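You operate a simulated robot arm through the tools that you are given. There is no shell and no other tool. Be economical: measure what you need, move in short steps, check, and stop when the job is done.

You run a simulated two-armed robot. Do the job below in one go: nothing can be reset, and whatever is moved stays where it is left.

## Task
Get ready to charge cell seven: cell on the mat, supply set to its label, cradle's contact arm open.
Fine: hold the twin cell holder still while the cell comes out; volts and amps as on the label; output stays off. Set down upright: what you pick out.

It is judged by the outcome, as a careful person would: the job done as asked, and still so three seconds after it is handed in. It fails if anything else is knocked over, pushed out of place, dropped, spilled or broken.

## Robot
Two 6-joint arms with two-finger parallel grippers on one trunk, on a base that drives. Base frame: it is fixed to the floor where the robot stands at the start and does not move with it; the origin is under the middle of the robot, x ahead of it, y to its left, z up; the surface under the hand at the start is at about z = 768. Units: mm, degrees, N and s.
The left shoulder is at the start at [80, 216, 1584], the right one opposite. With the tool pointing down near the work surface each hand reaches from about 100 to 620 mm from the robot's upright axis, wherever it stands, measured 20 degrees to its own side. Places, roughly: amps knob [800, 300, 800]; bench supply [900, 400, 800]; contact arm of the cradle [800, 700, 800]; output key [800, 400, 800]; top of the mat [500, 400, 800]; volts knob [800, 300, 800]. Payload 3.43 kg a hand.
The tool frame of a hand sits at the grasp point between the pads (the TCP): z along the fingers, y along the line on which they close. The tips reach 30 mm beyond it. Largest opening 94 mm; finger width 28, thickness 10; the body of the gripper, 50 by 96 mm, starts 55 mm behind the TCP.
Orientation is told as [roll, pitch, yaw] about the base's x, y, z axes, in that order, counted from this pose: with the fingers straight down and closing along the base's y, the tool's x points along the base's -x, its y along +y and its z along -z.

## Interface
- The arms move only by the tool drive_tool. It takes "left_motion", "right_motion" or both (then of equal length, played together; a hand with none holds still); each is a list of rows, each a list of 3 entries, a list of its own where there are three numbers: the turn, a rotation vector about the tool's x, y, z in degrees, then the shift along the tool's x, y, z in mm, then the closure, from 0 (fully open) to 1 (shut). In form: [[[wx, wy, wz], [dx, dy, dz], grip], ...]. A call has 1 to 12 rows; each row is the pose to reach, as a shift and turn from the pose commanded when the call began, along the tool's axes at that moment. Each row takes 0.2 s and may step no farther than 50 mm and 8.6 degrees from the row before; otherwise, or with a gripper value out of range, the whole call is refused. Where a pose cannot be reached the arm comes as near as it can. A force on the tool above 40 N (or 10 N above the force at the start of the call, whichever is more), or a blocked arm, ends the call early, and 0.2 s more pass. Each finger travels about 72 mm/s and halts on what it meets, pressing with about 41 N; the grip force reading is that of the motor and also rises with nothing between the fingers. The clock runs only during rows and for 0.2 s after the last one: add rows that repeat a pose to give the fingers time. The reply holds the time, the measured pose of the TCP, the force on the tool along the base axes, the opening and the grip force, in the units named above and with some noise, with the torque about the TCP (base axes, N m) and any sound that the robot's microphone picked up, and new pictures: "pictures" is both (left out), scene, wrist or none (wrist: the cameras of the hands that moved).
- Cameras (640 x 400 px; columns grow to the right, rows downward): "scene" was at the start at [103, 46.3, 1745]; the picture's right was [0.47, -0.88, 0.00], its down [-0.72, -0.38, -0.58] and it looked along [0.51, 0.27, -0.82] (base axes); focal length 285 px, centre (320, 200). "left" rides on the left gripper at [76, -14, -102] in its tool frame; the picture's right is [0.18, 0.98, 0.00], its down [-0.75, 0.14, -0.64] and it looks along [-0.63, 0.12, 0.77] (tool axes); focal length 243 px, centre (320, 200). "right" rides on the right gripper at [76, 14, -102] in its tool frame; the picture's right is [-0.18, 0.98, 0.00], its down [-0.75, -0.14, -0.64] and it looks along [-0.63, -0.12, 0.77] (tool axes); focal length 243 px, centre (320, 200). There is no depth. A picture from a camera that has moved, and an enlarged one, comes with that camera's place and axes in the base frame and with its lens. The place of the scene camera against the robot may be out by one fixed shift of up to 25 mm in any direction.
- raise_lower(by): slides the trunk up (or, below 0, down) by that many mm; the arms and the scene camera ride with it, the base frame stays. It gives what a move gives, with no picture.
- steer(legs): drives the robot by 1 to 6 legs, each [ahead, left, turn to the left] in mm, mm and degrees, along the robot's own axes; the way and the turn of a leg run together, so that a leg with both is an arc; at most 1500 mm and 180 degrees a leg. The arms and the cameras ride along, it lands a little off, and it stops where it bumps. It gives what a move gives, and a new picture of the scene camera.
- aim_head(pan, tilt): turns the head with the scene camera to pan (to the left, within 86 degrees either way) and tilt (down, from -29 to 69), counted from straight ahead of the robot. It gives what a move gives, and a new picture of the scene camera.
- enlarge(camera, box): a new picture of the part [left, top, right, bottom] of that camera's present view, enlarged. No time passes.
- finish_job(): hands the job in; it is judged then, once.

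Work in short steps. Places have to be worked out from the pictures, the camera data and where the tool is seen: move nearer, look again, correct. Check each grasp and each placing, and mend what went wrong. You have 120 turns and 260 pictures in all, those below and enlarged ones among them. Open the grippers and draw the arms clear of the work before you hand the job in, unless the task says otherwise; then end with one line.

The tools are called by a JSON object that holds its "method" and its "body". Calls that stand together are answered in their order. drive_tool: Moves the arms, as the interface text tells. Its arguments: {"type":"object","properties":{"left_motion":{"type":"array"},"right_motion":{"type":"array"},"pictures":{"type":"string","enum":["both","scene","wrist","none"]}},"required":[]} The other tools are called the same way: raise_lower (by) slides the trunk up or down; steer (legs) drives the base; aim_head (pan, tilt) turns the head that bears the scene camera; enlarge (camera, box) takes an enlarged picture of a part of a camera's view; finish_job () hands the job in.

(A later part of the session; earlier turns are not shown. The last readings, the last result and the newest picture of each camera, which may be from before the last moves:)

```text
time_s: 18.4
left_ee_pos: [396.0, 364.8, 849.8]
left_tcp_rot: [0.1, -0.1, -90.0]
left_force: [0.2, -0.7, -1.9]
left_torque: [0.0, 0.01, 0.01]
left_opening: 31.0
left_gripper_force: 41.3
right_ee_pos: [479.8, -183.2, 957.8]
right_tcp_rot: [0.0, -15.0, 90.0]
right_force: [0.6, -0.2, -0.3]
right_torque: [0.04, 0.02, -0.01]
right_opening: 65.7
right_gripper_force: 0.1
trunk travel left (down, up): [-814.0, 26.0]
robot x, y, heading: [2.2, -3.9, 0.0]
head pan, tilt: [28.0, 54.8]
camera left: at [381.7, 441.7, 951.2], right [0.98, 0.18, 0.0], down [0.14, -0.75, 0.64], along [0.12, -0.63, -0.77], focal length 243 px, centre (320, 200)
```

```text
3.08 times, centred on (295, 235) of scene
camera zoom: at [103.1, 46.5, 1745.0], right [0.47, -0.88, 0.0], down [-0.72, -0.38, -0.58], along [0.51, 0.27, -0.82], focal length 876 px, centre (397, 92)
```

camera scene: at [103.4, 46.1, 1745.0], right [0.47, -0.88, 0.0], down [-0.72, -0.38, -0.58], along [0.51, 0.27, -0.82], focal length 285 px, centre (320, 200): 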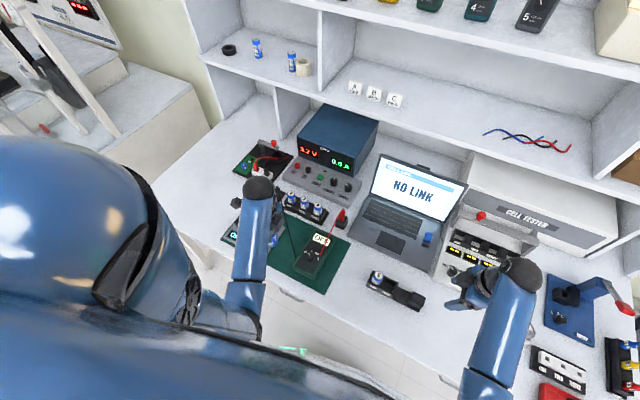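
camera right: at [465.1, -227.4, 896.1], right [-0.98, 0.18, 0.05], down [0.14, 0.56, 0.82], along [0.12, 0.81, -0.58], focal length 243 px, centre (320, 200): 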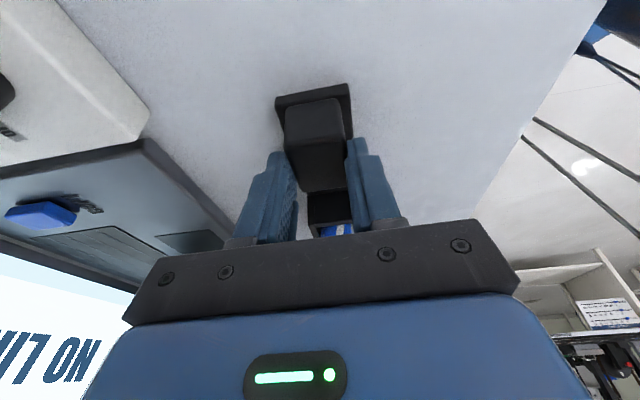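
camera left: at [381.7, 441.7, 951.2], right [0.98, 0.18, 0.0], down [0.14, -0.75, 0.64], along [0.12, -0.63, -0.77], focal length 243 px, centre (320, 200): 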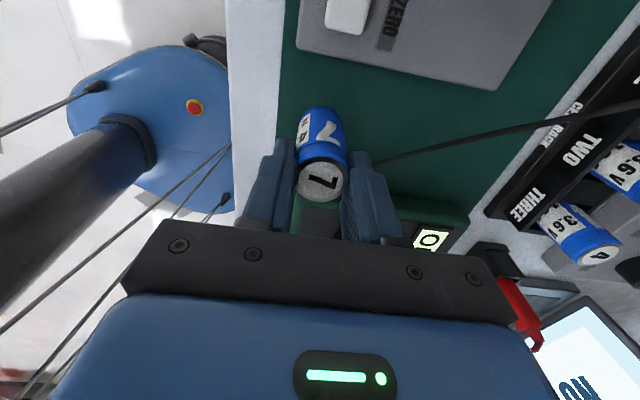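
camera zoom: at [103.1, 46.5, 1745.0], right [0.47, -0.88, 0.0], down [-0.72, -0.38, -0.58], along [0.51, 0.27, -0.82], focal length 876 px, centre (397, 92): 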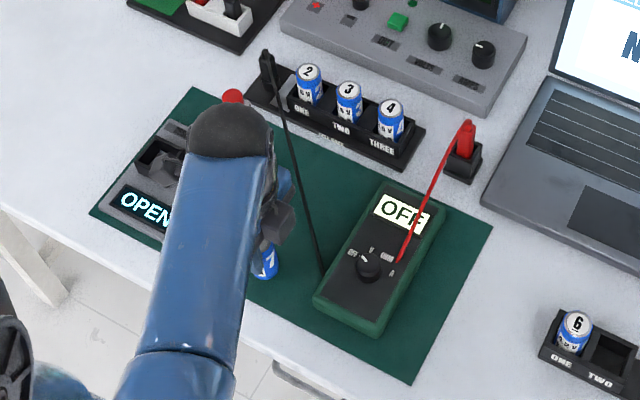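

Close to the mat. I creep down, watching the vertical force.

{"method": "drive_tool", "body": {"left_motion": [[[0, 0, 0], [0, 0, 5], 0.75], [[0, 0, 0], [0, 0, 10], 0.75], [[0, 0, 0], [0, 0, 13], 0.75]], "pictures": "wrist"}}

```text
time_s: 19.2
left_ee_pos: [395.5, 365.3, 834.9]
left_tcp_rot: [0.0, -0.1, -90.0]
left_force: [0.5, -0.1, -1.9]
left_torque: [0.0, 0.01, 0.0]
left_opening: 31.1
left_gripper_force: 41.4
right_ee_pos: [479.2, -181.6, 959.2]
right_tcp_rot: [-0.1, -15.0, 90.0]
right_force: [-0.5, -0.4, 0.4]
right_torque: [0.0, -0.01, 0.01]
right_opening: 65.9
right_gripper_force: 0.0
trunk travel left (down, up): [-814.0, 26.0]
robot x, y, heading: [0.2, 1.4, -0.0]
head pan, tilt: [28.0, 54.8]
camera left: at [381.6, 441.6, 936.6], right [0.98, 0.18, 0.0], down [0.14, -0.75, 0.64], along [0.12, -0.63, -0.77], focal length 243 px, centre (320, 200)
```

left: 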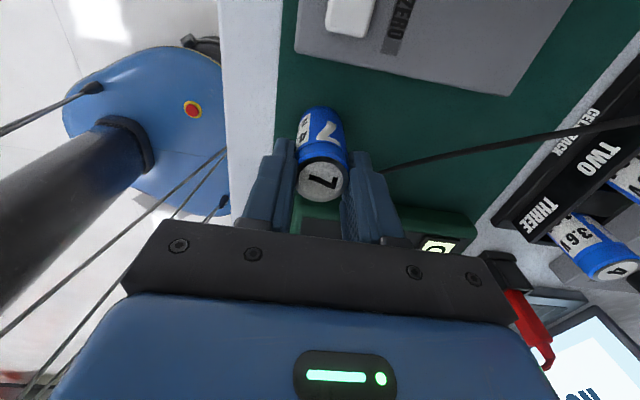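

{"method": "drive_tool", "body": {"left_motion": [[[0, 0, 0], [0, 0, 1.5], 0.75], [[0, 0, 0], [0, 0, 3], 0.75]], "pictures": "none"}}

```text
time_s: 19.8
left_ee_pos: [396.0, 365.2, 832.6]
left_tcp_rot: [0.1, -0.1, -90.0]
left_force: [-0.9, 0.8, -1.5]
left_torque: [0.0, 0.01, 0.01]
left_opening: 30.8
left_gripper_force: 41.2
right_ee_pos: [480.0, -181.8, 959.5]
right_tcp_rot: [0.0, -15.0, 90.1]
right_force: [0.6, 1.0, -0.6]
right_torque: [0.0, 0.0, -0.02]
right_opening: 65.6
right_gripper_force: 0.2
trunk travel left (down, up): [-814.0, 26.0]
robot x, y, heading: [1.0, 4.5, -0.0]
head pan, tilt: [28.0, 54.8]
```

No contact yet; I keep going in 1.5 mm steps.

{"method": "drive_tool", "body": {"left_motion": [[[0, 0, 0], [0, 0, 1.5], 0.75], [[0, 0, 0], [0, 0, 3], 0.75]], "pictures": "none"}}

```text
time_s: 20.4
left_ee_pos: [395.3, 364.5, 828.6]
left_tcp_rot: [0.0, 0.1, -90.0]
left_force: [0.0, -0.1, -1.9]
left_torque: [-0.03, 0.0, 0.0]
left_opening: 30.8
left_gripper_force: 40.9
right_ee_pos: [480.2, -180.9, 960.2]
right_tcp_rot: [0.1, -15.0, 90.0]
right_force: [-1.1, 0.5, -0.7]
right_torque: [0.0, 0.01, 0.01]
right_opening: 65.8
right_gripper_force: 0.2
trunk travel left (down, up): [-814.0, 26.0]
robot x, y, heading: [0.6, -1.4, -0.0]
head pan, tilt: [28.0, 54.8]
```

{"method": "drive_tool", "body": {"left_motion": [[[0, 0, 0], [0, 0, 1], 0.75], [[0, 0, 0], [0, 0, 2], 0.75]], "pictures": "wrist"}}

{"method": "enlarge", "body": {"camera": "scene", "box": [260, 210, 320, 260]}}

```text
time_s: 21.0
left_ee_pos: [395.9, 365.2, 825.7]
left_tcp_rot: [0.1, 0.0, -90.0]
left_force: [-0.1, -0.9, -2.1]
left_torque: [0.04, -0.03, 0.0]
left_opening: 30.9
left_gripper_force: 41.2
right_ee_pos: [480.2, -182.8, 958.2]
right_tcp_rot: [0.0, -15.1, 89.9]
right_force: [0.2, -0.4, -0.3]
right_torque: [-0.02, 0.0, 0.0]
right_opening: 65.8
right_gripper_force: 0.1
trunk travel left (down, up): [-814.0, 26.0]
robot x, y, heading: [0.3, 0.3, 0.1]
head pan, tilt: [28.0, 54.8]
camera left: at [381.1, 441.6, 928.1], right [0.98, 0.18, 0.0], down [0.14, -0.75, 0.64], along [0.12, -0.63, -0.77], focal length 243 px, centre (320, 200)
```

left: 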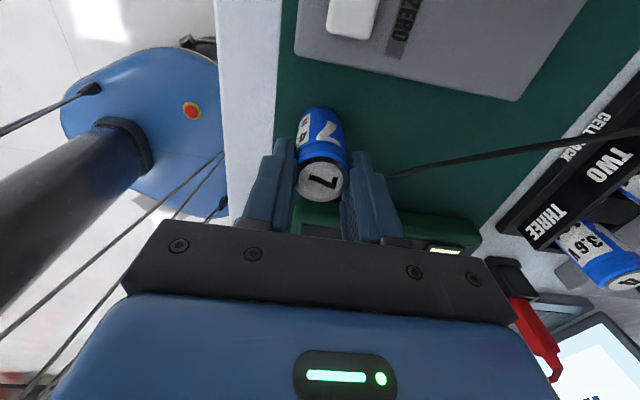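

```text
8.00 times, centred on (290, 235) of scene
camera zoom: at [103.2, 46.4, 1745.0], right [0.47, -0.88, 0.0], down [-0.72, -0.38, -0.58], along [0.51, 0.27, -0.82], focal length 2279 px, centre (560, -80)
```

zoom: 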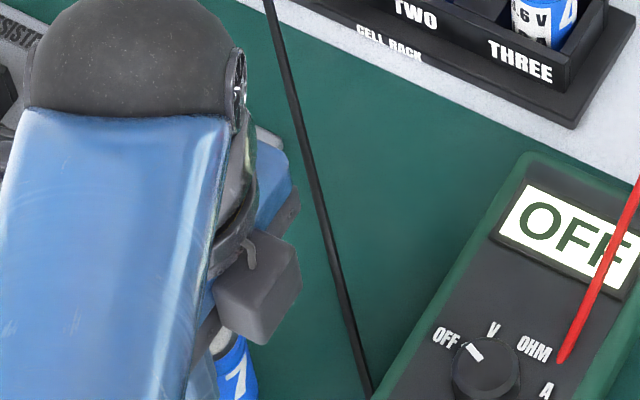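

{"method": "drive_tool", "body": {"left_motion": [[[0, 0, 0], [0, 0, 1], 0.75], [[0, 0, 0], [0, 0, 2], 0.75], [[0, 0, 0], [0, 0, 2], 0.75]], "pictures": "none"}}

```text
time_s: 21.8
left_ee_pos: [395.0, 365.7, 825.7]
left_tcp_rot: [0.0, 0.0, -90.1]
left_force: [-1.3, -0.8, 4.4]
left_torque: [-0.02, 0.16, 0.01]
left_opening: 31.0
left_gripper_force: 40.8
right_ee_pos: [480.1, -182.8, 960.5]
right_tcp_rot: [0.0, -15.0, 90.0]
right_force: [0.3, -0.1, 0.3]
right_torque: [0.03, 0.02, -0.03]
right_opening: 65.5
right_gripper_force: 0.0
trunk travel left (down, up): [-814.0, 26.0]
robot x, y, heading: [-0.7, -2.4, 0.0]
head pan, tilt: [28.0, 54.8]
```

Contact with the mat (force now upward). I open slowly to about 45 mm and then rise.

{"method": "drive_tool", "body": {"left_motion": [[[0, 0, 0], [0, 0, 1.5], 0.66], [[0, 0, 0], [0, 0, 1.5], 0.6], [[0, 0, 0], [0, 0, 1.5], 0.52], [[0, 0, 0], [0, 0, 1.5], 0.52]], "pictures": "wrist"}}

```text
time_s: 22.8
left_ee_pos: [396.4, 365.1, 824.4]
left_tcp_rot: [0.0, 0.0, -90.1]
left_force: [0.4, 0.1, -0.1]
left_torque: [-0.01, 0.0, -0.01]
left_opening: 44.9
left_gripper_force: 0.1
right_ee_pos: [478.8, -181.7, 958.6]
right_tcp_rot: [0.0, -15.0, 90.0]
right_force: [0.8, 0.5, -0.1]
right_torque: [0.0, 0.0, 0.02]
right_opening: 65.9
right_gripper_force: 0.1
trunk travel left (down, up): [-814.0, 26.0]
robot x, y, heading: [3.7, 0.1, -0.1]
head pan, tilt: [28.0, 54.8]
camera left: at [382.0, 441.5, 925.5], right [0.98, 0.18, 0.0], down [0.14, -0.75, 0.64], along [0.12, -0.63, -0.77], focal length 243 px, centre (320, 200)
```

left: 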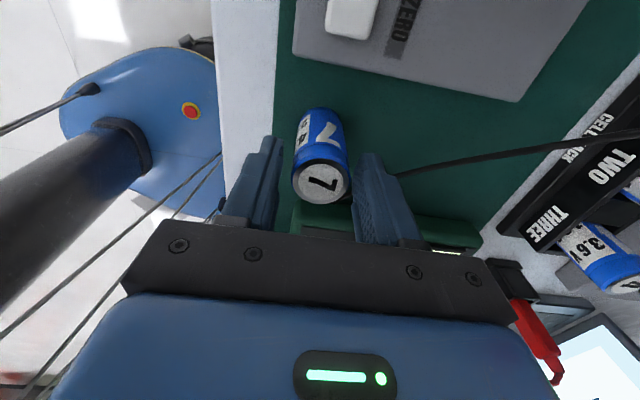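

Released and standing. I rise straight up 150 mm and then look at it.

{"method": "drive_tool", "body": {"left_motion": [[[0, 0, 0], [0, 0, -15], 0.52], [[0, 0, 0], [0, 0, -45], 0.52], [[0, 0, 0], [0, 0, -90], 0.52], [[0, 0, 0], [0, 0, -135], 0.52], [[0, 0, 0], [0, 0, -175], 0.52]]}}

{"method": "enlarge", "body": {"camera": "left", "box": [260, 0, 420, 180]}}

```text
time_s: 24.0
left_ee_pos: [394.7, 363.7, 997.4]
left_tcp_rot: [0.0, 0.0, -90.0]
left_force: [-0.9, -0.7, -1.2]
left_torque: [-0.01, 0.01, 0.02]
left_opening: 44.7
left_gripper_force: 0.1
right_ee_pos: [478.9, -181.1, 959.7]
right_tcp_rot: [0.0, -15.0, 90.1]
right_force: [-0.2, 0.1, 0.3]
right_torque: [0.0, 0.0, 0.02]
right_opening: 65.9
right_gripper_force: 0.2
trunk travel left (down, up): [-814.0, 26.0]
robot x, y, heading: [-0.8, 1.6, 0.3]
head pan, tilt: [28.0, 54.8]
camera scene: at [103.0, 46.0, 1745.0], right [0.47, -0.88, 0.0], down [-0.72, -0.38, -0.58], along [0.51, 0.27, -0.82], focal length 285 px, centre (320, 200)
camera left: at [381.8, 441.0, 1099.3], right [0.98, 0.18, 0.0], down [0.14, -0.75, 0.64], along [0.12, -0.63, -0.77], focal length 243 px, centre (320, 200)
```

scene: 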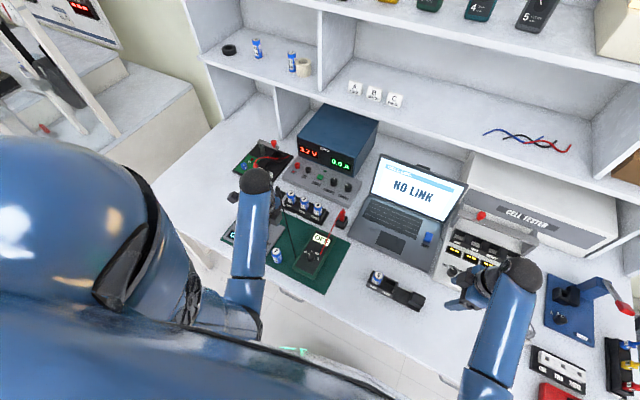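
left: 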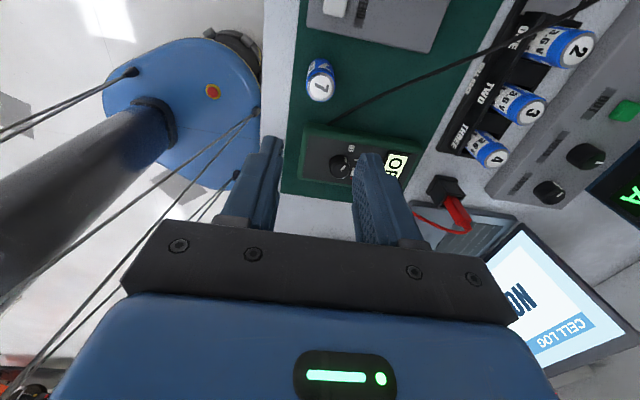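

```text
2.22 times, centred on (340, 90) of left
camera zoom: at [381.8, 441.0, 1099.3], right [0.98, 0.18, 0.0], down [0.14, -0.75, 0.64], along [0.12, -0.63, -0.77], focal length 539 px, centre (276, 444)
```

zoom: 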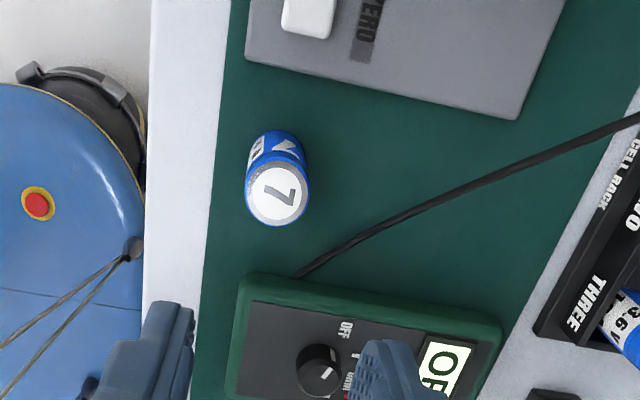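

The cell stands upright on the mat. I read the label from the scene camera.

{"method": "enlarge", "body": {"camera": "scene", "box": [264, 244, 290, 266]}}

```text
16.00 times, centred on (277, 255) of scene
camera zoom: at [103.0, 46.0, 1745.0], right [0.47, -0.88, 0.0], down [-0.72, -0.38, -0.58], along [0.51, 0.27, -0.82], focal length 4558 px, centre (1008, -680)
```

zoom: 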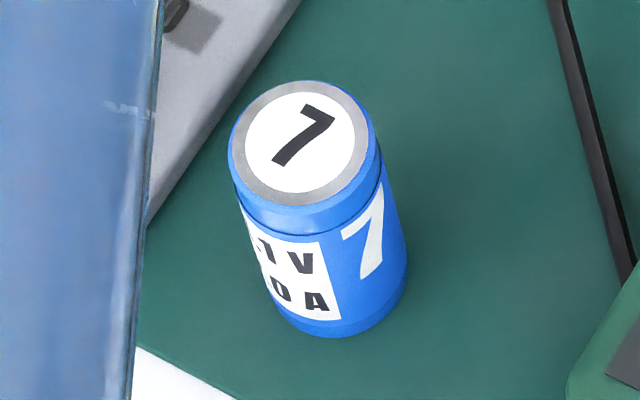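

The label reads 4.1 V and, with the earlier view showing "2" first on the second line, 2.0 A (I'll confirm later). Next I must drive closer to reach the supply; I look down at the bench edge and base first.

{"method": "aim_head", "body": {"pan": 0, "tilt": 69}}

```text
time_s: 24.9
left_ee_pos: [396.1, 365.7, 996.9]
left_tcp_rot: [0.0, 0.0, -90.0]
left_force: [0.2, 0.3, -0.5]
left_torque: [0.01, 0.0, -0.05]
left_opening: 45.1
left_gripper_force: 0.0
right_ee_pos: [479.2, -180.8, 959.0]
right_tcp_rot: [-0.1, -15.0, 90.1]
right_force: [-0.2, 0.7, 0.5]
right_torque: [0.03, 0.0, 0.02]
right_opening: 65.6
right_gripper_force: 0.0
trunk travel left (down, up): [-814.0, 26.0]
robot x, y, heading: [-0.2, 1.9, -0.2]
head pan, tilt: [0.0, 68.8]
camera scene: at [95.2, 12.4, 1729.4], right [0.0, -1.0, 0.0], down [-0.93, 0.0, -0.36], along [0.36, 0.0, -0.93], focal length 285 px, centre (320, 200)
```

scene: 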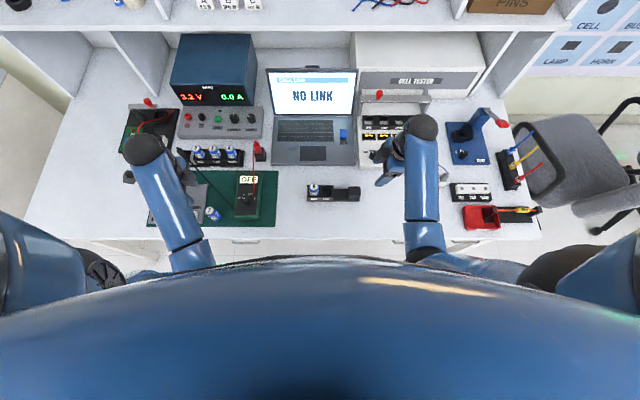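

Overview: bench front edge at about x 340, base front about x 210. I pull both hands back and up, left back to yaw 0, before driving nearer.

{"method": "drive_tool", "body": {"left_motion": [[[0, 0, -8.2], [0, -7, -10], 0.4], [[0, 0, -16.4], [0, -14, -20], 0.4], [[0, 0, -24.6], [0, -21, -30], 0.4], [[0, 0, -32.8], [0, -28, -40], 0.4], [[0, 0, -41], [0, -35, -50], 0.4], [[0, 0, -49.2], [0, -42, -60], 0.4], [[0, 0, -57.4], [0, -49, -70], 0.4], [[0, 0, -65.6], [0, -56, -75], 0.4], [[0, 0, -73.8], [0, -61, -80], 0.4], [[0, 0, -82], [0, -66, -83], 0.4], [[0, 0, -90], [0, -66, -83], 0.4]], "right_motion": [[[0, 0, 0], [3, 18, -15], 0.3], [[0, 0, 0], [6, 36, -31], 0.3], [[0, 0, 0], [9, 54, -47], 0.3], [[0, 0, 0], [12, 72, -63], 0.3], [[0, 0, 0], [15, 90, -79], 0.3], [[0, 0, 0], [18, 108, -95], 0.3], [[0, 0, 0], [21, 126, -111], 0.3], [[0, 0, 0], [24, 144, -127], 0.3], [[0, 0, 0], [27, 162, -143], 0.3], [[0, 0, 0], [30, 179, -154], 0.3], [[0, 0, 0], [30, 179, -154], 0.3]], "pictures": "scene"}}

{"method": "enlarge", "body": {"camera": "scene", "box": [196, 200, 230, 226]}}

```text
time_s: 27.3
left_ee_pos: [325.0, 361.3, 1017.3]
left_tcp_rot: [0.2, -0.4, 0.3]
left_force: [0.0, 0.0, 0.0]
left_torque: [-0.04, -0.02, -0.01]
left_opening: 56.4
left_gripper_force: 0.0
left hand out of reach, approached as far as the arm can: row 3, 4, 5, 6, 7, 8, 9, 10, 11
right_ee_pos: [289.8, -220.2, 1017.4]
right_tcp_rot: [-0.1, -14.9, 89.9]
right_force: [0.7, -0.2, -1.0]
right_torque: [-0.02, -0.05, -0.01]
right_opening: 65.8
right_gripper_force: 0.1
right hand out of reach, approached as far as the arm can: row 5, 6, 7, 8, 9, 10, 11
trunk travel left (down, up): [-814.0, 26.0]
robot x, y, heading: [-1.0, 5.1, 0.3]
head pan, tilt: [0.0, 68.8]
camera scene: at [95.1, 12.4, 1729.4], right [0.0, -1.0, 0.0], down [-0.93, 0.0, -0.36], along [0.36, 0.0, -0.93], focal length 285 px, centre (320, 200)
```

scene: 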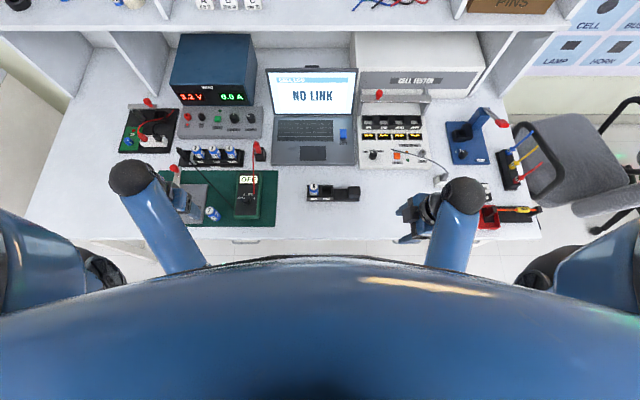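

```text
15.38 times, centred on (213, 213) of scene
camera zoom: at [95.1, 12.4, 1729.4], right [0.0, -1.0, 0.0], down [-0.93, 0.0, -0.36], along [0.36, 0.0, -0.93], focal length 4382 px, centre (1966, 0)
```

zoom: 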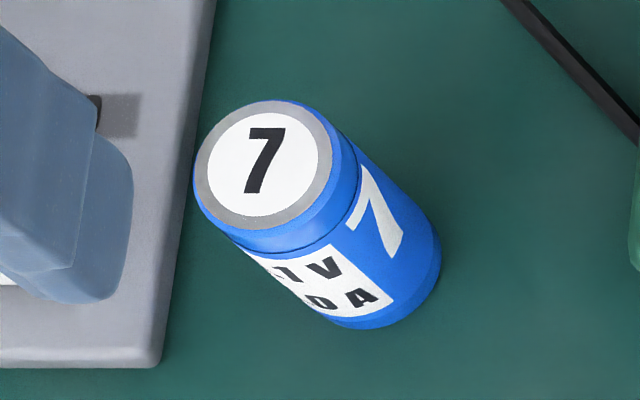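

Hands are back. I drive left 130 and ahead 100 mm, then look.

{"method": "steer", "body": {"legs": [[0, 130, 0], [100, 0, 0]]}}

```text
time_s: 29.4
left_ee_pos: [419.8, 494.4, 1019.7]
left_tcp_rot: [0.2, -0.7, 0.2]
left_force: [-0.9, -0.7, -0.3]
left_torque: [0.02, 0.0, -0.02]
left_opening: 56.5
left_gripper_force: 0.0
right_ee_pos: [387.5, -87.0, 1017.8]
right_tcp_rot: [-0.4, -15.0, 90.2]
right_force: [-0.8, -0.3, 0.0]
right_torque: [0.0, -0.05, -0.02]
right_opening: 65.7
right_gripper_force: 0.1
trunk travel left (down, up): [-814.0, 26.0]
robot x, y, heading: [100.5, 133.9, 0.3]
head pan, tilt: [0.0, 68.8]
camera scene: at [186.1, 143.9, 1730.1], right [0.0, -1.0, 0.0], down [-0.93, 0.0, -0.37], along [0.37, 0.0, -0.93], focal length 285 px, centre (320, 200)
```

scene: 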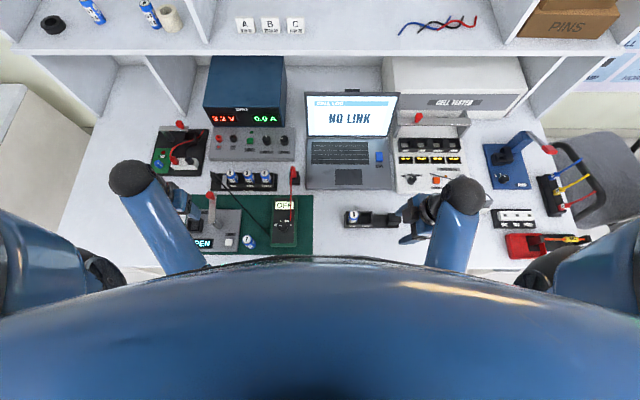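

No bump. I continue ahead by 80, then 60 mm.

{"method": "steer", "body": {"legs": [[80, 0, 0]]}}

```text
time_s: 30.4
left_ee_pos: [497.8, 494.7, 1020.8]
left_tcp_rot: [0.1, -0.8, 0.2]
left_force: [-1.0, -0.2, -0.1]
left_torque: [-0.02, -0.02, 0.05]
left_opening: 56.3
left_gripper_force: 0.0
right_ee_pos: [466.5, -87.0, 1018.4]
right_tcp_rot: [-0.5, -15.0, 90.3]
right_force: [-0.7, -0.6, 0.7]
right_torque: [-0.01, -0.07, -0.05]
right_opening: 65.9
right_gripper_force: 0.0
trunk travel left (down, up): [-814.0, 26.0]
robot x, y, heading: [182.0, 133.3, 0.1]
head pan, tilt: [0.0, 68.8]
camera scene: at [265.2, 144.8, 1730.2], right [0.0, -1.0, 0.0], down [-0.93, 0.0, -0.37], along [0.37, 0.0, -0.93], focal length 285 px, centre (320, 200)
```

scene: 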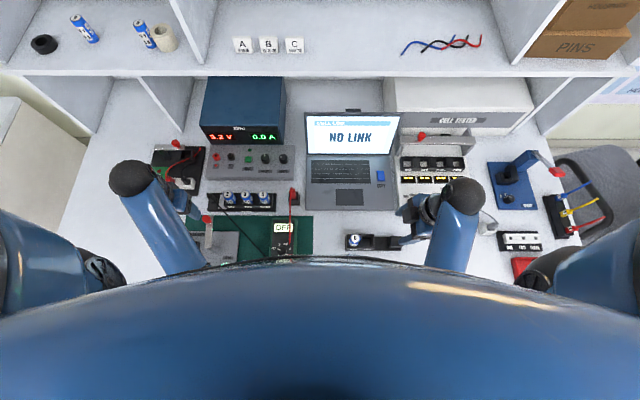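

Still free. Another 40 mm ahead puts both knobs within reach.

{"method": "steer", "body": {"legs": [[40, 0, 0]]}}

{"method": "enlarge", "body": {"camera": "scene", "box": [150, 80, 310, 220]}}

```text
time_s: 31.3
left_ee_pos: [541.5, 494.7, 1019.2]
left_tcp_rot: [0.2, -0.5, 0.2]
left_force: [-0.1, -0.3, 0.8]
left_torque: [0.02, 0.02, -0.01]
left_opening: 56.5
left_gripper_force: 0.1
right_ee_pos: [511.3, -87.0, 1017.6]
right_tcp_rot: [-0.3, -15.0, 90.3]
right_force: [-0.8, 0.9, 0.6]
right_torque: [0.0, -0.04, -0.04]
right_opening: 65.8
right_gripper_force: 0.1
trunk travel left (down, up): [-814.0, 26.0]
robot x, y, heading: [223.0, 133.1, 0.1]
head pan, tilt: [0.0, 68.8]
camera scene: at [312.1, 144.4, 1729.8], right [0.0, -1.0, 0.0], down [-0.93, 0.0, -0.37], along [0.37, 0.0, -0.93], focal length 285 px, centre (320, 200)
```

scene: 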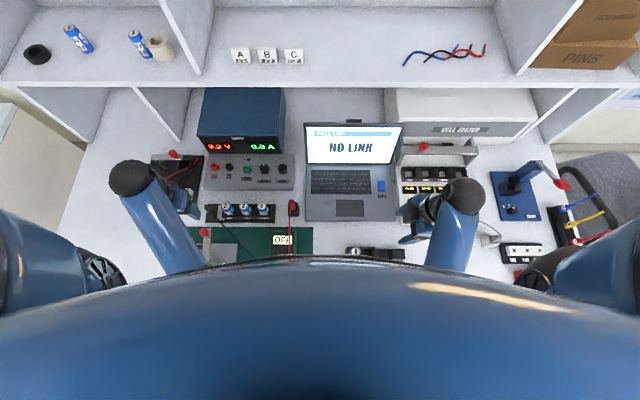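

```text
2.86 times, centred on (230, 150) of scene
camera zoom: at [312.1, 144.4, 1729.8], right [0.0, -1.0, 0.0], down [-0.93, 0.0, -0.37], along [0.37, 0.0, -0.93], focal length 814 px, centre (577, 343)
```

zoom: 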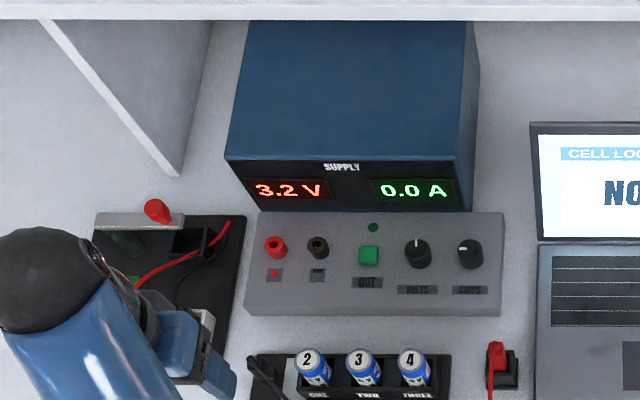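

The supply panel is in view. I bring the left hand above the volts knob (est. 776, 331) to measure it with the wrist camera.

{"method": "drive_tool", "body": {"left_motion": [[[0, 0, 0], [-38, -27, 5], 0.4], [[0, 0, 0], [-76, -55, 10], 0.4], [[0, 0, 0], [-114, -82, 20], 0.4], [[0, 0, 0], [-152, -110, 35], 0.4], [[0, 0, 0], [-190, -137, 50], 0.4], [[0, 0, 0], [-225, -164, 65], 0.4], [[0, 0, 0], [-225, -164, 65], 0.4]]}}

```text
time_s: 32.9
left_ee_pos: [768.0, 331.9, 955.4]
left_tcp_rot: [0.2, -0.3, 0.2]
left_force: [-0.4, -0.2, -0.3]
left_torque: [0.01, -0.02, 0.0]
left_opening: 56.2
left_gripper_force: 0.1
right_ee_pos: [513.9, -85.9, 1017.4]
right_tcp_rot: [0.0, -15.0, 90.3]
right_force: [0.3, -0.1, 0.2]
right_torque: [-0.03, 0.0, -0.02]
right_opening: 66.0
right_gripper_force: 0.1
trunk travel left (down, up): [-814.0, 26.0]
robot x, y, heading: [223.7, 131.5, -0.0]
head pan, tilt: [0.0, 68.8]
camera scene: at [318.3, 145.1, 1729.4], right [0.0, -1.0, 0.0], down [-0.93, 0.0, -0.36], along [0.36, 0.0, -0.93], focal length 285 px, centre (320, 200)
camera left: at [691.9, 315.9, 1055.6], right [-0.19, 0.98, 0.0], down [0.75, 0.14, 0.65], along [0.63, 0.12, -0.76], focal length 243 px, centre (320, 200)
```

scene: 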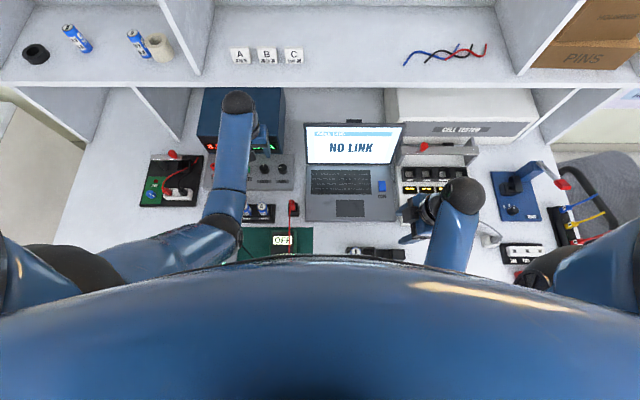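
left: 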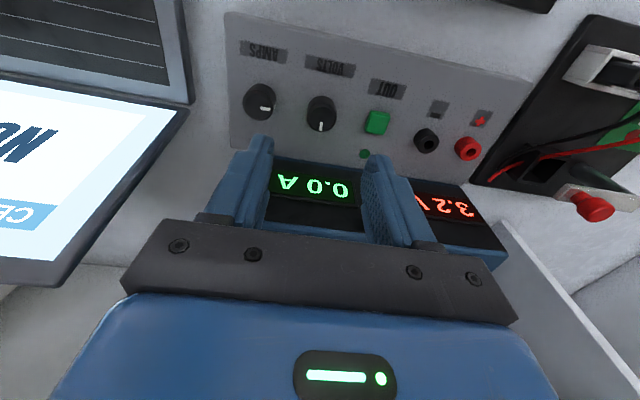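

Volts knob near (779, 333), amps near (780, 274), OUT key at y ≈ 392. I zoom on the panel for knob size and pointer.

{"method": "enlarge", "body": {"camera": "left", "box": [220, 20, 420, 190]}}

```text
2.35 times, centred on (320, 105) of left
camera zoom: at [691.9, 315.9, 1055.6], right [-0.19, 0.98, 0.0], down [0.75, 0.14, 0.65], along [0.63, 0.12, -0.76], focal length 571 px, centre (320, 424)
```

zoom: 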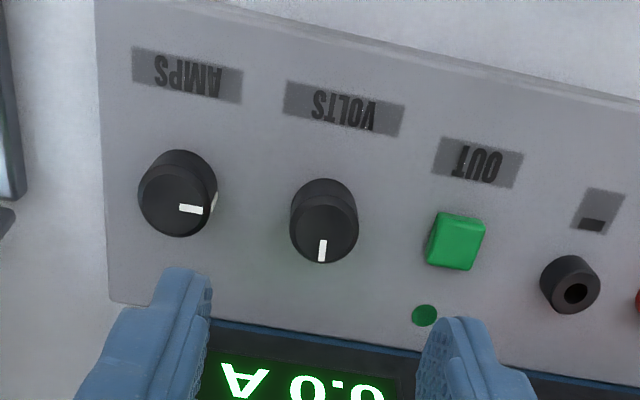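

Volts knob top ≈ (785, 335), Ø ≈ 27 mm. I descend to z ≈ 870 above it and remeasure.

{"method": "drive_tool", "body": {"left_motion": [[[0, 0, 0], [-8, 2, 30], 0.45], [[0, 0, 0], [-15, 3, 60], 0.45], [[0, 0, 0], [-15, 3, 85], 0.45], [[0, 0, 0], [-15, 3, 85], 0.45]], "pictures": "wrist"}}

{"method": "enlarge", "body": {"camera": "left", "box": [220, 60, 420, 220]}}

```text
time_s: 33.9
left_ee_pos: [788.4, 333.8, 869.5]
left_tcp_rot: [0.2, -0.3, 0.3]
left_force: [-0.2, -1.3, -0.5]
left_torque: [-0.01, -0.02, 0.01]
left_opening: 51.5
left_gripper_force: 0.0
right_ee_pos: [512.5, -85.9, 1017.9]
right_tcp_rot: [-0.1, -15.1, 90.2]
right_force: [0.7, 0.5, -0.1]
right_torque: [0.01, 0.01, -0.01]
right_opening: 65.8
right_gripper_force: 0.2
trunk travel left (down, up): [-814.0, 26.0]
robot x, y, heading: [219.3, 131.5, 0.3]
head pan, tilt: [0.0, 68.8]
camera left: at [711.5, 318.0, 970.9], right [-0.19, 0.98, 0.0], down [0.75, 0.14, 0.65], along [0.64, 0.12, -0.76], focal length 243 px, centre (320, 200)
```

left: 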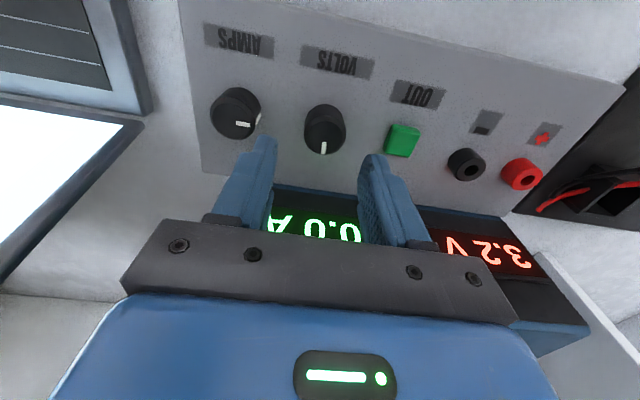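

```text
2.50 times, centred on (320, 140) of left
camera zoom: at [711.5, 318.0, 970.9], right [-0.19, 0.98, 0.0], down [0.75, 0.14, 0.65], along [0.64, 0.12, -0.76], focal length 606 px, centre (320, 350)
```

zoom: 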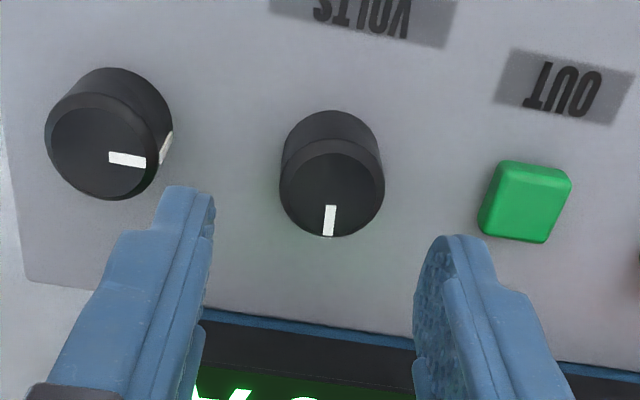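

Triangulation gives the knob top at about (781, 334, 822). I shift x by −6 and descend to TCP z ≈ 846, then view.

{"method": "drive_tool", "body": {"left_motion": [[[0, 0, 0], [6, 0, 10], 0.45], [[0, 0, 0], [6, 0, 23], 0.45], [[0, 0, 0], [6, 0, 23], 0.45]], "pictures": "wrist"}}

{"method": "enlarge", "body": {"camera": "left", "box": [220, 60, 420, 220]}}

```text
time_s: 34.7
left_ee_pos: [783.5, 332.5, 846.4]
left_tcp_rot: [0.1, -0.4, 0.2]
left_force: [0.1, 0.4, 0.2]
left_torque: [0.01, -0.01, 0.0]
left_opening: 51.8
left_gripper_force: 0.0
right_ee_pos: [513.7, -85.1, 1017.1]
right_tcp_rot: [0.0, -15.0, 90.2]
right_force: [-0.4, -0.8, 0.2]
right_torque: [0.01, 0.02, 0.0]
right_opening: 65.7
right_gripper_force: 0.0
trunk travel left (down, up): [-814.0, 26.0]
robot x, y, heading: [221.1, 131.8, 0.4]
head pan, tilt: [0.0, 68.8]
camera left: at [706.0, 318.6, 946.5], right [-0.19, 0.98, 0.0], down [0.75, 0.14, 0.65], along [0.63, 0.12, -0.76], focal length 243 px, centre (320, 200)
```

left: 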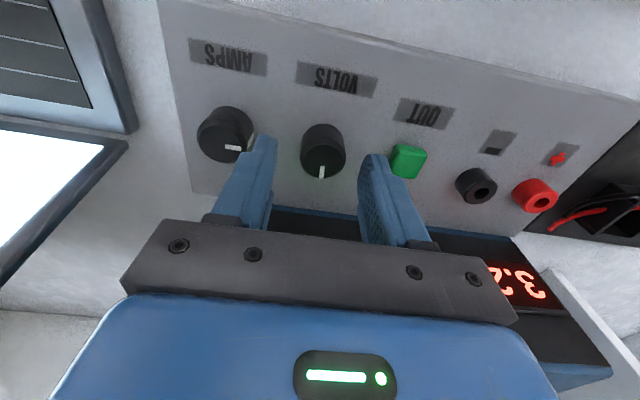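

```text
2.50 times, centred on (320, 140) of left
camera zoom: at [706.0, 318.6, 946.5], right [-0.19, 0.98, 0.0], down [0.75, 0.14, 0.65], along [0.63, 0.12, -0.76], focal length 606 px, centre (320, 350)
```

zoom: 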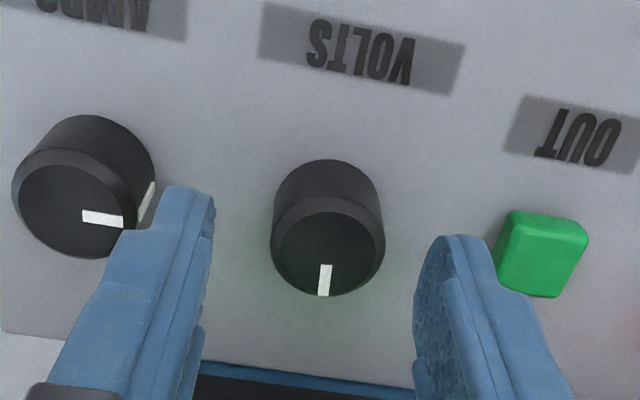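

The knob top appears level with the tips (~z 812–816) and 3–4 mm to +y of centre. I shift +3 in y and descend 8 mm more.

{"method": "drive_tool", "body": {"left_motion": [[[0, 0, 0], [0, 3, 4], 0.45], [[0, 0, 0], [0, 3, 8], 0.45], [[0, 0, 0], [0, 3, 8], 0.45]], "pictures": "none"}}

{"method": "enlarge", "body": {"camera": "left", "box": [220, 60, 420, 220]}}

```text
time_s: 35.5
left_ee_pos: [782.2, 338.4, 836.9]
left_tcp_rot: [0.2, -0.3, 0.2]
left_force: [-0.1, 0.3, 0.2]
left_torque: [0.0, 0.03, -0.04]
left_opening: 51.6
left_gripper_force: 0.0
right_ee_pos: [513.4, -86.9, 1017.4]
right_tcp_rot: [0.0, -15.1, 90.2]
right_force: [1.2, 0.4, -0.1]
right_torque: [-0.02, -0.01, 0.0]
right_opening: 66.0
right_gripper_force: 0.0
trunk travel left (down, up): [-814.0, 26.0]
robot x, y, heading: [223.5, 132.8, 0.2]
head pan, tilt: [0.0, 68.8]
```

```text
2.50 times, centred on (320, 140) of left
camera zoom: at [704.6, 322.6, 937.6], right [-0.19, 0.98, 0.0], down [0.75, 0.14, 0.65], along [0.63, 0.12, -0.76], focal length 606 px, centre (320, 350)
```

zoom: 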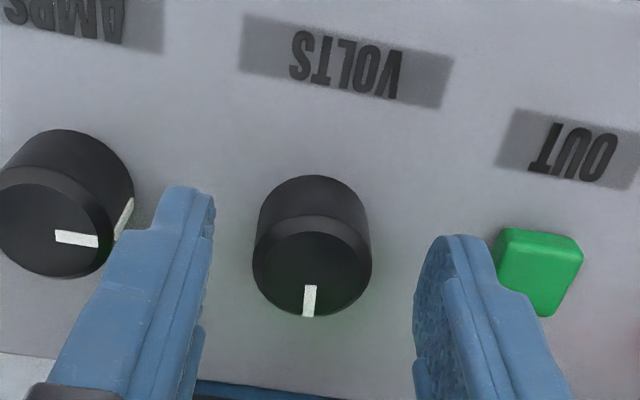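

Centred now. I narrow to ~42 mm and descend 6 mm more.

{"method": "drive_tool", "body": {"left_motion": [[[0, 0, 0], [0, 0, 0], 0.55], [[0, 0, 0], [0, 0, 3], 0.55], [[0, 0, 0], [0, 0, 6], 0.55], [[0, 0, 0], [0, 0, 6], 0.55]], "pictures": "none"}}

{"method": "enlarge", "body": {"camera": "left", "box": [220, 60, 420, 220]}}

```text
time_s: 36.5
left_ee_pos: [781.8, 338.1, 830.7]
left_tcp_rot: [0.2, -0.3, 0.3]
left_force: [0.4, -0.8, -1.0]
left_torque: [0.01, -0.02, 0.0]
left_opening: 42.3
left_gripper_force: 0.1
right_ee_pos: [513.2, -86.6, 1017.1]
right_tcp_rot: [0.1, -14.9, 90.1]
right_force: [0.4, 0.7, -0.1]
right_torque: [0.04, -0.03, -0.01]
right_opening: 65.8
right_gripper_force: 0.1
trunk travel left (down, up): [-814.0, 26.0]
robot x, y, heading: [220.3, 135.7, 0.4]
head pan, tilt: [0.0, 68.8]
```

```text
2.50 times, centred on (320, 140) of left
camera zoom: at [705.4, 322.6, 931.9], right [-0.19, 0.98, 0.0], down [0.75, 0.14, 0.65], along [0.63, 0.12, -0.76], focal length 606 px, centre (320, 350)
```

zoom: 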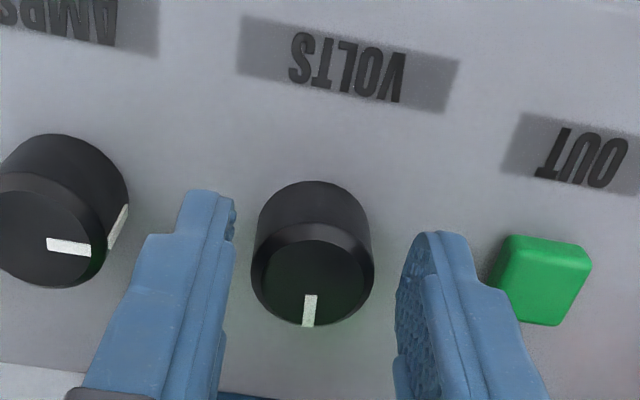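

Using the long baseline, the knob top is at about (790, 337, 801), so I'm still above it. I move +8 in x and descend ~5 mm, then look.

{"method": "drive_tool", "body": {"left_motion": [[[0, 0, 0], [-8, -1, 0], 0.5], [[0, 0, 0], [-8, -1, 5], 0.5], [[0, 0, 0], [-8, -1, 5], 0.5]], "pictures": "none"}}

{"method": "enlarge", "body": {"camera": "left", "box": [220, 60, 420, 220]}}

{"method": "enlarge", "body": {"camera": "scene", "box": [190, 120, 310, 200]}}

```text
time_s: 37.3
left_ee_pos: [788.5, 337.3, 825.4]
left_tcp_rot: [0.2, -0.3, 0.2]
left_force: [0.6, 0.4, -0.1]
left_torque: [0.0, 0.0, -0.01]
left_opening: 47.1
left_gripper_force: 0.2
right_ee_pos: [513.9, -86.4, 1018.0]
right_tcp_rot: [0.0, -15.1, 90.2]
right_force: [0.0, -0.4, -0.2]
right_torque: [-0.01, 0.02, -0.02]
right_opening: 65.5
right_gripper_force: 0.1
trunk travel left (down, up): [-814.0, 26.0]
robot x, y, heading: [226.5, 128.4, 0.0]
head pan, tilt: [0.0, 68.8]
```

```text
2.50 times, centred on (320, 140) of left
camera zoom: at [712.3, 321.8, 926.9], right [-0.19, 0.98, 0.0], down [0.75, 0.14, 0.65], along [0.63, 0.12, -0.76], focal length 606 px, centre (320, 350)
```

zoom: 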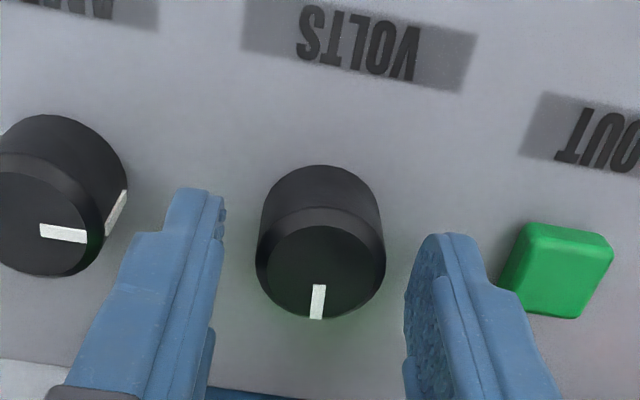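

```text
5.00 times, centred on (250, 160) of scene
camera zoom: at [317.9, 145.1, 1729.4], right [0.0, -1.0, 0.0], down [-0.93, 0.0, -0.36], along [0.36, 0.0, -0.93], focal length 1424 px, centre (670, 400)
```

zoom: 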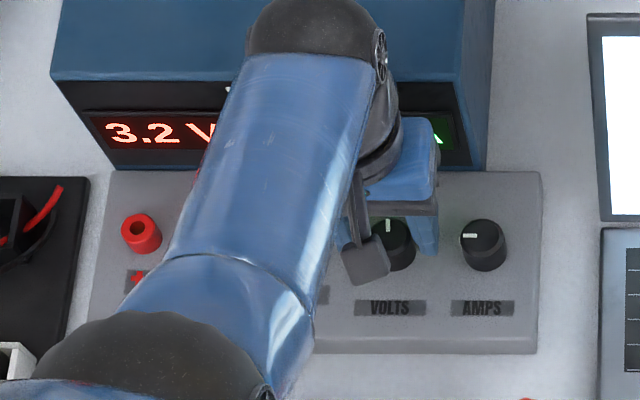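

Nearly coaxial. I descend 6 mm more and close on the knob.

{"method": "drive_tool", "body": {"left_motion": [[[0, 0, 0], [-2, 0, 3], 0.5], [[0, 0, 0], [-2, 0, 6], 0.5], [[0, 0, 0], [-2, 0, 6], 0.6], [[0, 0, 0], [-2, 0, 6], 0.7], [[0, 0, 0], [-2, 0, 6], 0.75], [[0, 0, 0], [-2, 0, 6], 0.78]], "pictures": "none"}}

{"method": "enlarge", "body": {"camera": "left", "box": [220, 60, 420, 220]}}

```text
time_s: 38.7
left_ee_pos: [791.2, 337.6, 820.8]
left_tcp_rot: [0.2, -0.3, 0.2]
left_force: [-0.8, 0.6, -1.6]
left_torque: [-0.08, -0.26, -0.01]
left_opening: 31.0
left_gripper_force: 45.5
right_ee_pos: [514.6, -85.1, 1016.7]
right_tcp_rot: [-0.1, -15.1, 90.1]
right_force: [0.5, 0.0, -0.2]
right_torque: [0.0, 0.04, 0.01]
right_opening: 66.0
right_gripper_force: 0.0
trunk travel left (down, up): [-814.0, 26.0]
robot x, y, heading: [224.6, 133.1, 0.2]
head pan, tilt: [0.0, 68.8]
```

```text
2.50 times, centred on (320, 140) of left
camera zoom: at [715.0, 322.2, 920.5], right [-0.19, 0.98, 0.0], down [0.75, 0.14, 0.65], along [0.63, 0.12, -0.76], focal length 606 px, centre (320, 350)
```

zoom: 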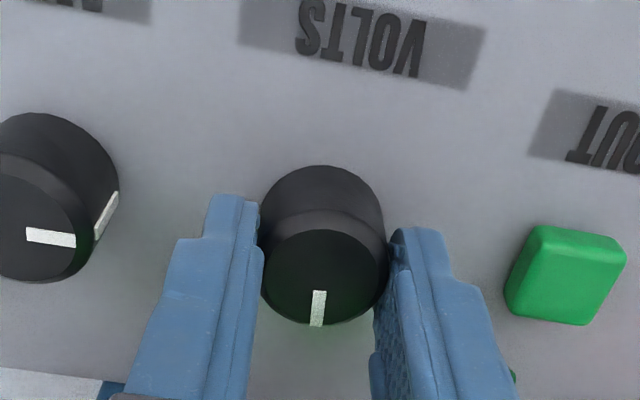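

The knob is gripped at 31 mm. I try +8° clockwise (tool z) and read the display.

{"method": "drive_tool", "body": {"left_motion": [[[0, 0, 4], [0, 0, 0], 0.78], [[0, 0, 8], [0, 0, 0], 0.78], [[0, 0, 8], [0, 0, 0], 0.78]], "pictures": "none"}}

{"method": "enlarge", "body": {"camera": "scene", "box": [190, 120, 310, 200]}}

{"method": "enlarge", "body": {"camera": "left", "box": [220, 60, 420, 220]}}

```text
time_s: 39.5
left_ee_pos: [790.8, 336.1, 818.7]
left_tcp_rot: [0.2, -0.3, -7.8]
left_force: [-2.4, 3.9, -4.2]
left_torque: [-0.09, -0.65, -0.03]
left_opening: 31.2
left_gripper_force: 44.7
right_ee_pos: [512.4, -85.5, 1017.4]
right_tcp_rot: [-0.1, -14.9, 90.2]
right_force: [0.3, 0.4, -0.9]
right_torque: [0.04, -0.03, 0.02]
right_opening: 65.8
right_gripper_force: 0.1
trunk travel left (down, up): [-814.0, 26.0]
robot x, y, heading: [224.6, 135.1, 0.3]
head pan, tilt: [0.0, 68.8]
```

```text
5.00 times, centred on (250, 160) of scene
camera zoom: at [318.4, 146.2, 1729.3], right [0.0, -1.0, 0.0], down [-0.93, 0.0, -0.36], along [0.36, 0.0, -0.93], focal length 1424 px, centre (670, 400)
```

zoom: 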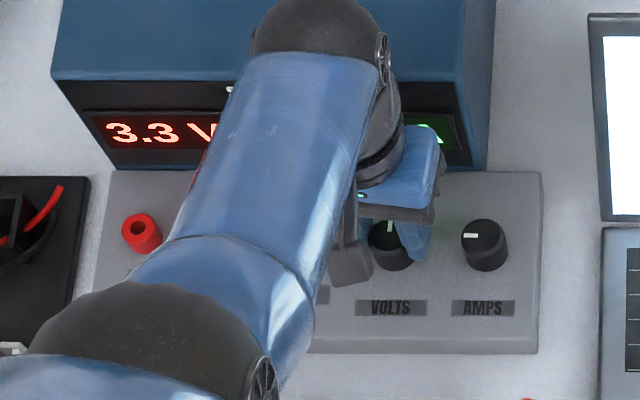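

```text
2.50 times, centred on (320, 140) of left
camera zoom: at [713.6, 332.8, 920.5], right [-0.05, 1.0, 0.0], down [0.76, 0.04, 0.65], along [0.65, 0.03, -0.76], focal length 606 px, centre (320, 350)
```

zoom: 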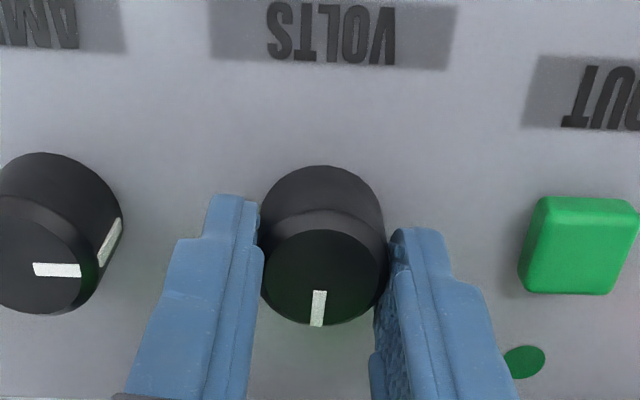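

Clockwise raises it: 3.3 V. I turn 32° more.

{"method": "drive_tool", "body": {"left_motion": [[[0, 0, 8], [0, 0, 0], 0.78], [[0, 0, 16], [0, 0, 0], 0.78], [[0, 0, 24], [0, 0, 0], 0.78], [[0, 0, 32], [0, 0, 0], 0.78], [[0, 0, 32], [0, 0, 0], 0.78]], "pictures": "none"}}

{"method": "enlarge", "body": {"camera": "scene", "box": [190, 120, 310, 200]}}

{"method": "enlarge", "body": {"camera": "left", "box": [220, 60, 420, 220]}}

```text
time_s: 40.7
left_ee_pos: [792.6, 336.6, 820.4]
left_tcp_rot: [0.3, -0.1, -39.8]
left_force: [-3.6, 4.2, -2.4]
left_torque: [-0.69, -0.43, 0.05]
left_opening: 31.0
left_gripper_force: 44.6
right_ee_pos: [514.1, -85.6, 1018.4]
right_tcp_rot: [-0.1, -14.9, 90.2]
right_force: [1.3, -0.5, 0.7]
right_torque: [0.01, 0.0, 0.0]
right_opening: 65.7
right_gripper_force: 0.1
trunk travel left (down, up): [-814.0, 26.0]
robot x, y, heading: [222.5, 131.6, 0.3]
head pan, tilt: [0.0, 68.8]
```

```text
5.00 times, centred on (250, 160) of scene
camera zoom: at [317.8, 146.3, 1729.4], right [0.0, -1.0, 0.0], down [-0.93, 0.0, -0.36], along [0.36, 0.0, -0.93], focal length 1424 px, centre (670, 400)
```

zoom: 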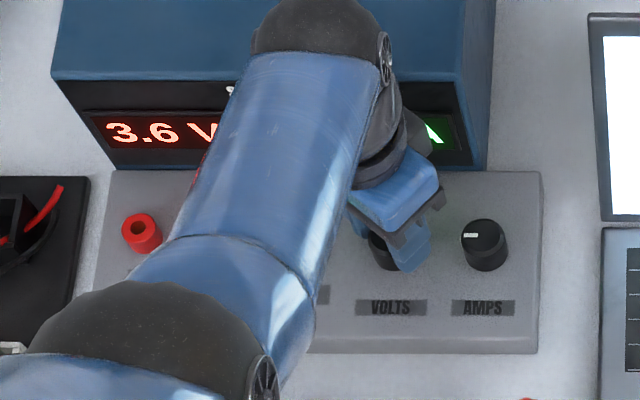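

```text
2.50 times, centred on (320, 140) of left
camera zoom: at [723.2, 373.8, 920.8], right [0.49, 0.87, 0.0], down [0.67, -0.38, 0.64], along [0.56, -0.31, -0.77], focal length 606 px, centre (320, 350)
```

zoom: 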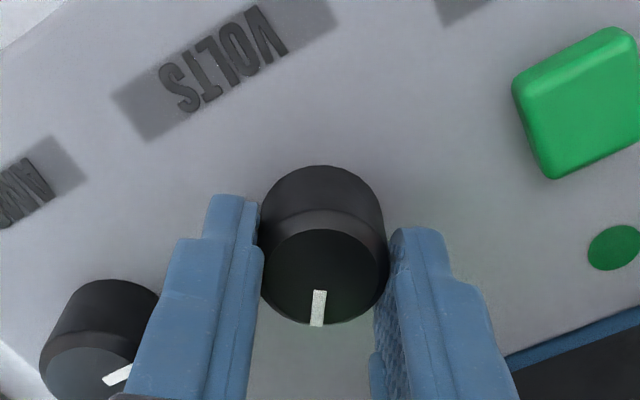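

0.1 V per 10°: 50° more should give 4.1 V.

{"method": "drive_tool", "body": {"left_motion": [[[0, 0, 8.3], [0, 0, 0], 0.78], [[0, 0, 16.6], [0, 0, 0], 0.78], [[0, 0, 25], [0, 0, 0], 0.78], [[0, 0, 33.3], [0, 0, 0], 0.78], [[0, 0, 41.6], [0, 0, 0], 0.78], [[0, 0, 50], [0, 0, 0], 0.78], [[0, 0, 50], [0, 0, 0], 0.78]], "pictures": "none"}}

{"method": "enlarge", "body": {"camera": "scene", "box": [190, 120, 310, 200]}}

{"method": "enlarge", "body": {"camera": "left", "box": [220, 60, 420, 220]}}

```text
time_s: 42.3
left_ee_pos: [789.7, 334.9, 819.6]
left_tcp_rot: [0.2, 0.2, -90.0]
left_force: [-11.7, -3.0, -3.2]
left_torque: [-0.66, 0.48, -0.01]
left_opening: 31.1
left_gripper_force: 45.2
right_ee_pos: [512.2, -87.0, 1018.1]
right_tcp_rot: [0.0, -15.0, 90.2]
right_force: [-0.7, 0.5, -0.5]
right_torque: [-0.02, 0.02, 0.01]
right_opening: 66.1
right_gripper_force: 0.2
trunk travel left (down, up): [-814.0, 26.0]
robot x, y, heading: [225.4, 129.7, 0.0]
head pan, tilt: [0.0, 68.8]
```

```text
5.00 times, centred on (250, 160) of scene
camera zoom: at [316.4, 144.7, 1729.5], right [0.0, -1.0, 0.0], down [-0.93, 0.0, -0.36], along [0.36, 0.0, -0.93], focal length 1424 px, centre (670, 400)
```

zoom: 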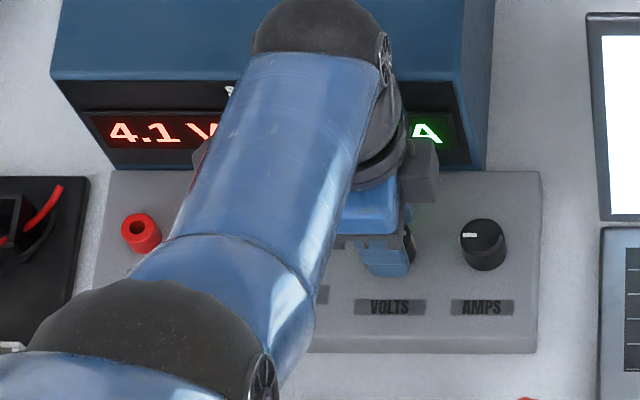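

```text
2.50 times, centred on (320, 140) of left
camera zoom: at [775.5, 411.4, 921.2], right [0.98, 0.19, 0.0], down [0.14, -0.76, 0.64], along [0.12, -0.63, -0.77], focal length 606 px, centre (320, 350)
```

zoom: 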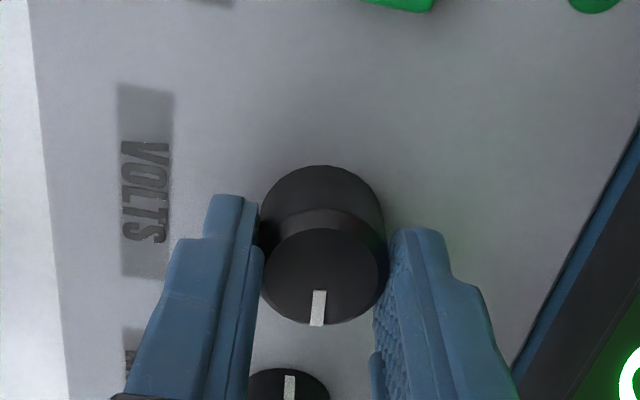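

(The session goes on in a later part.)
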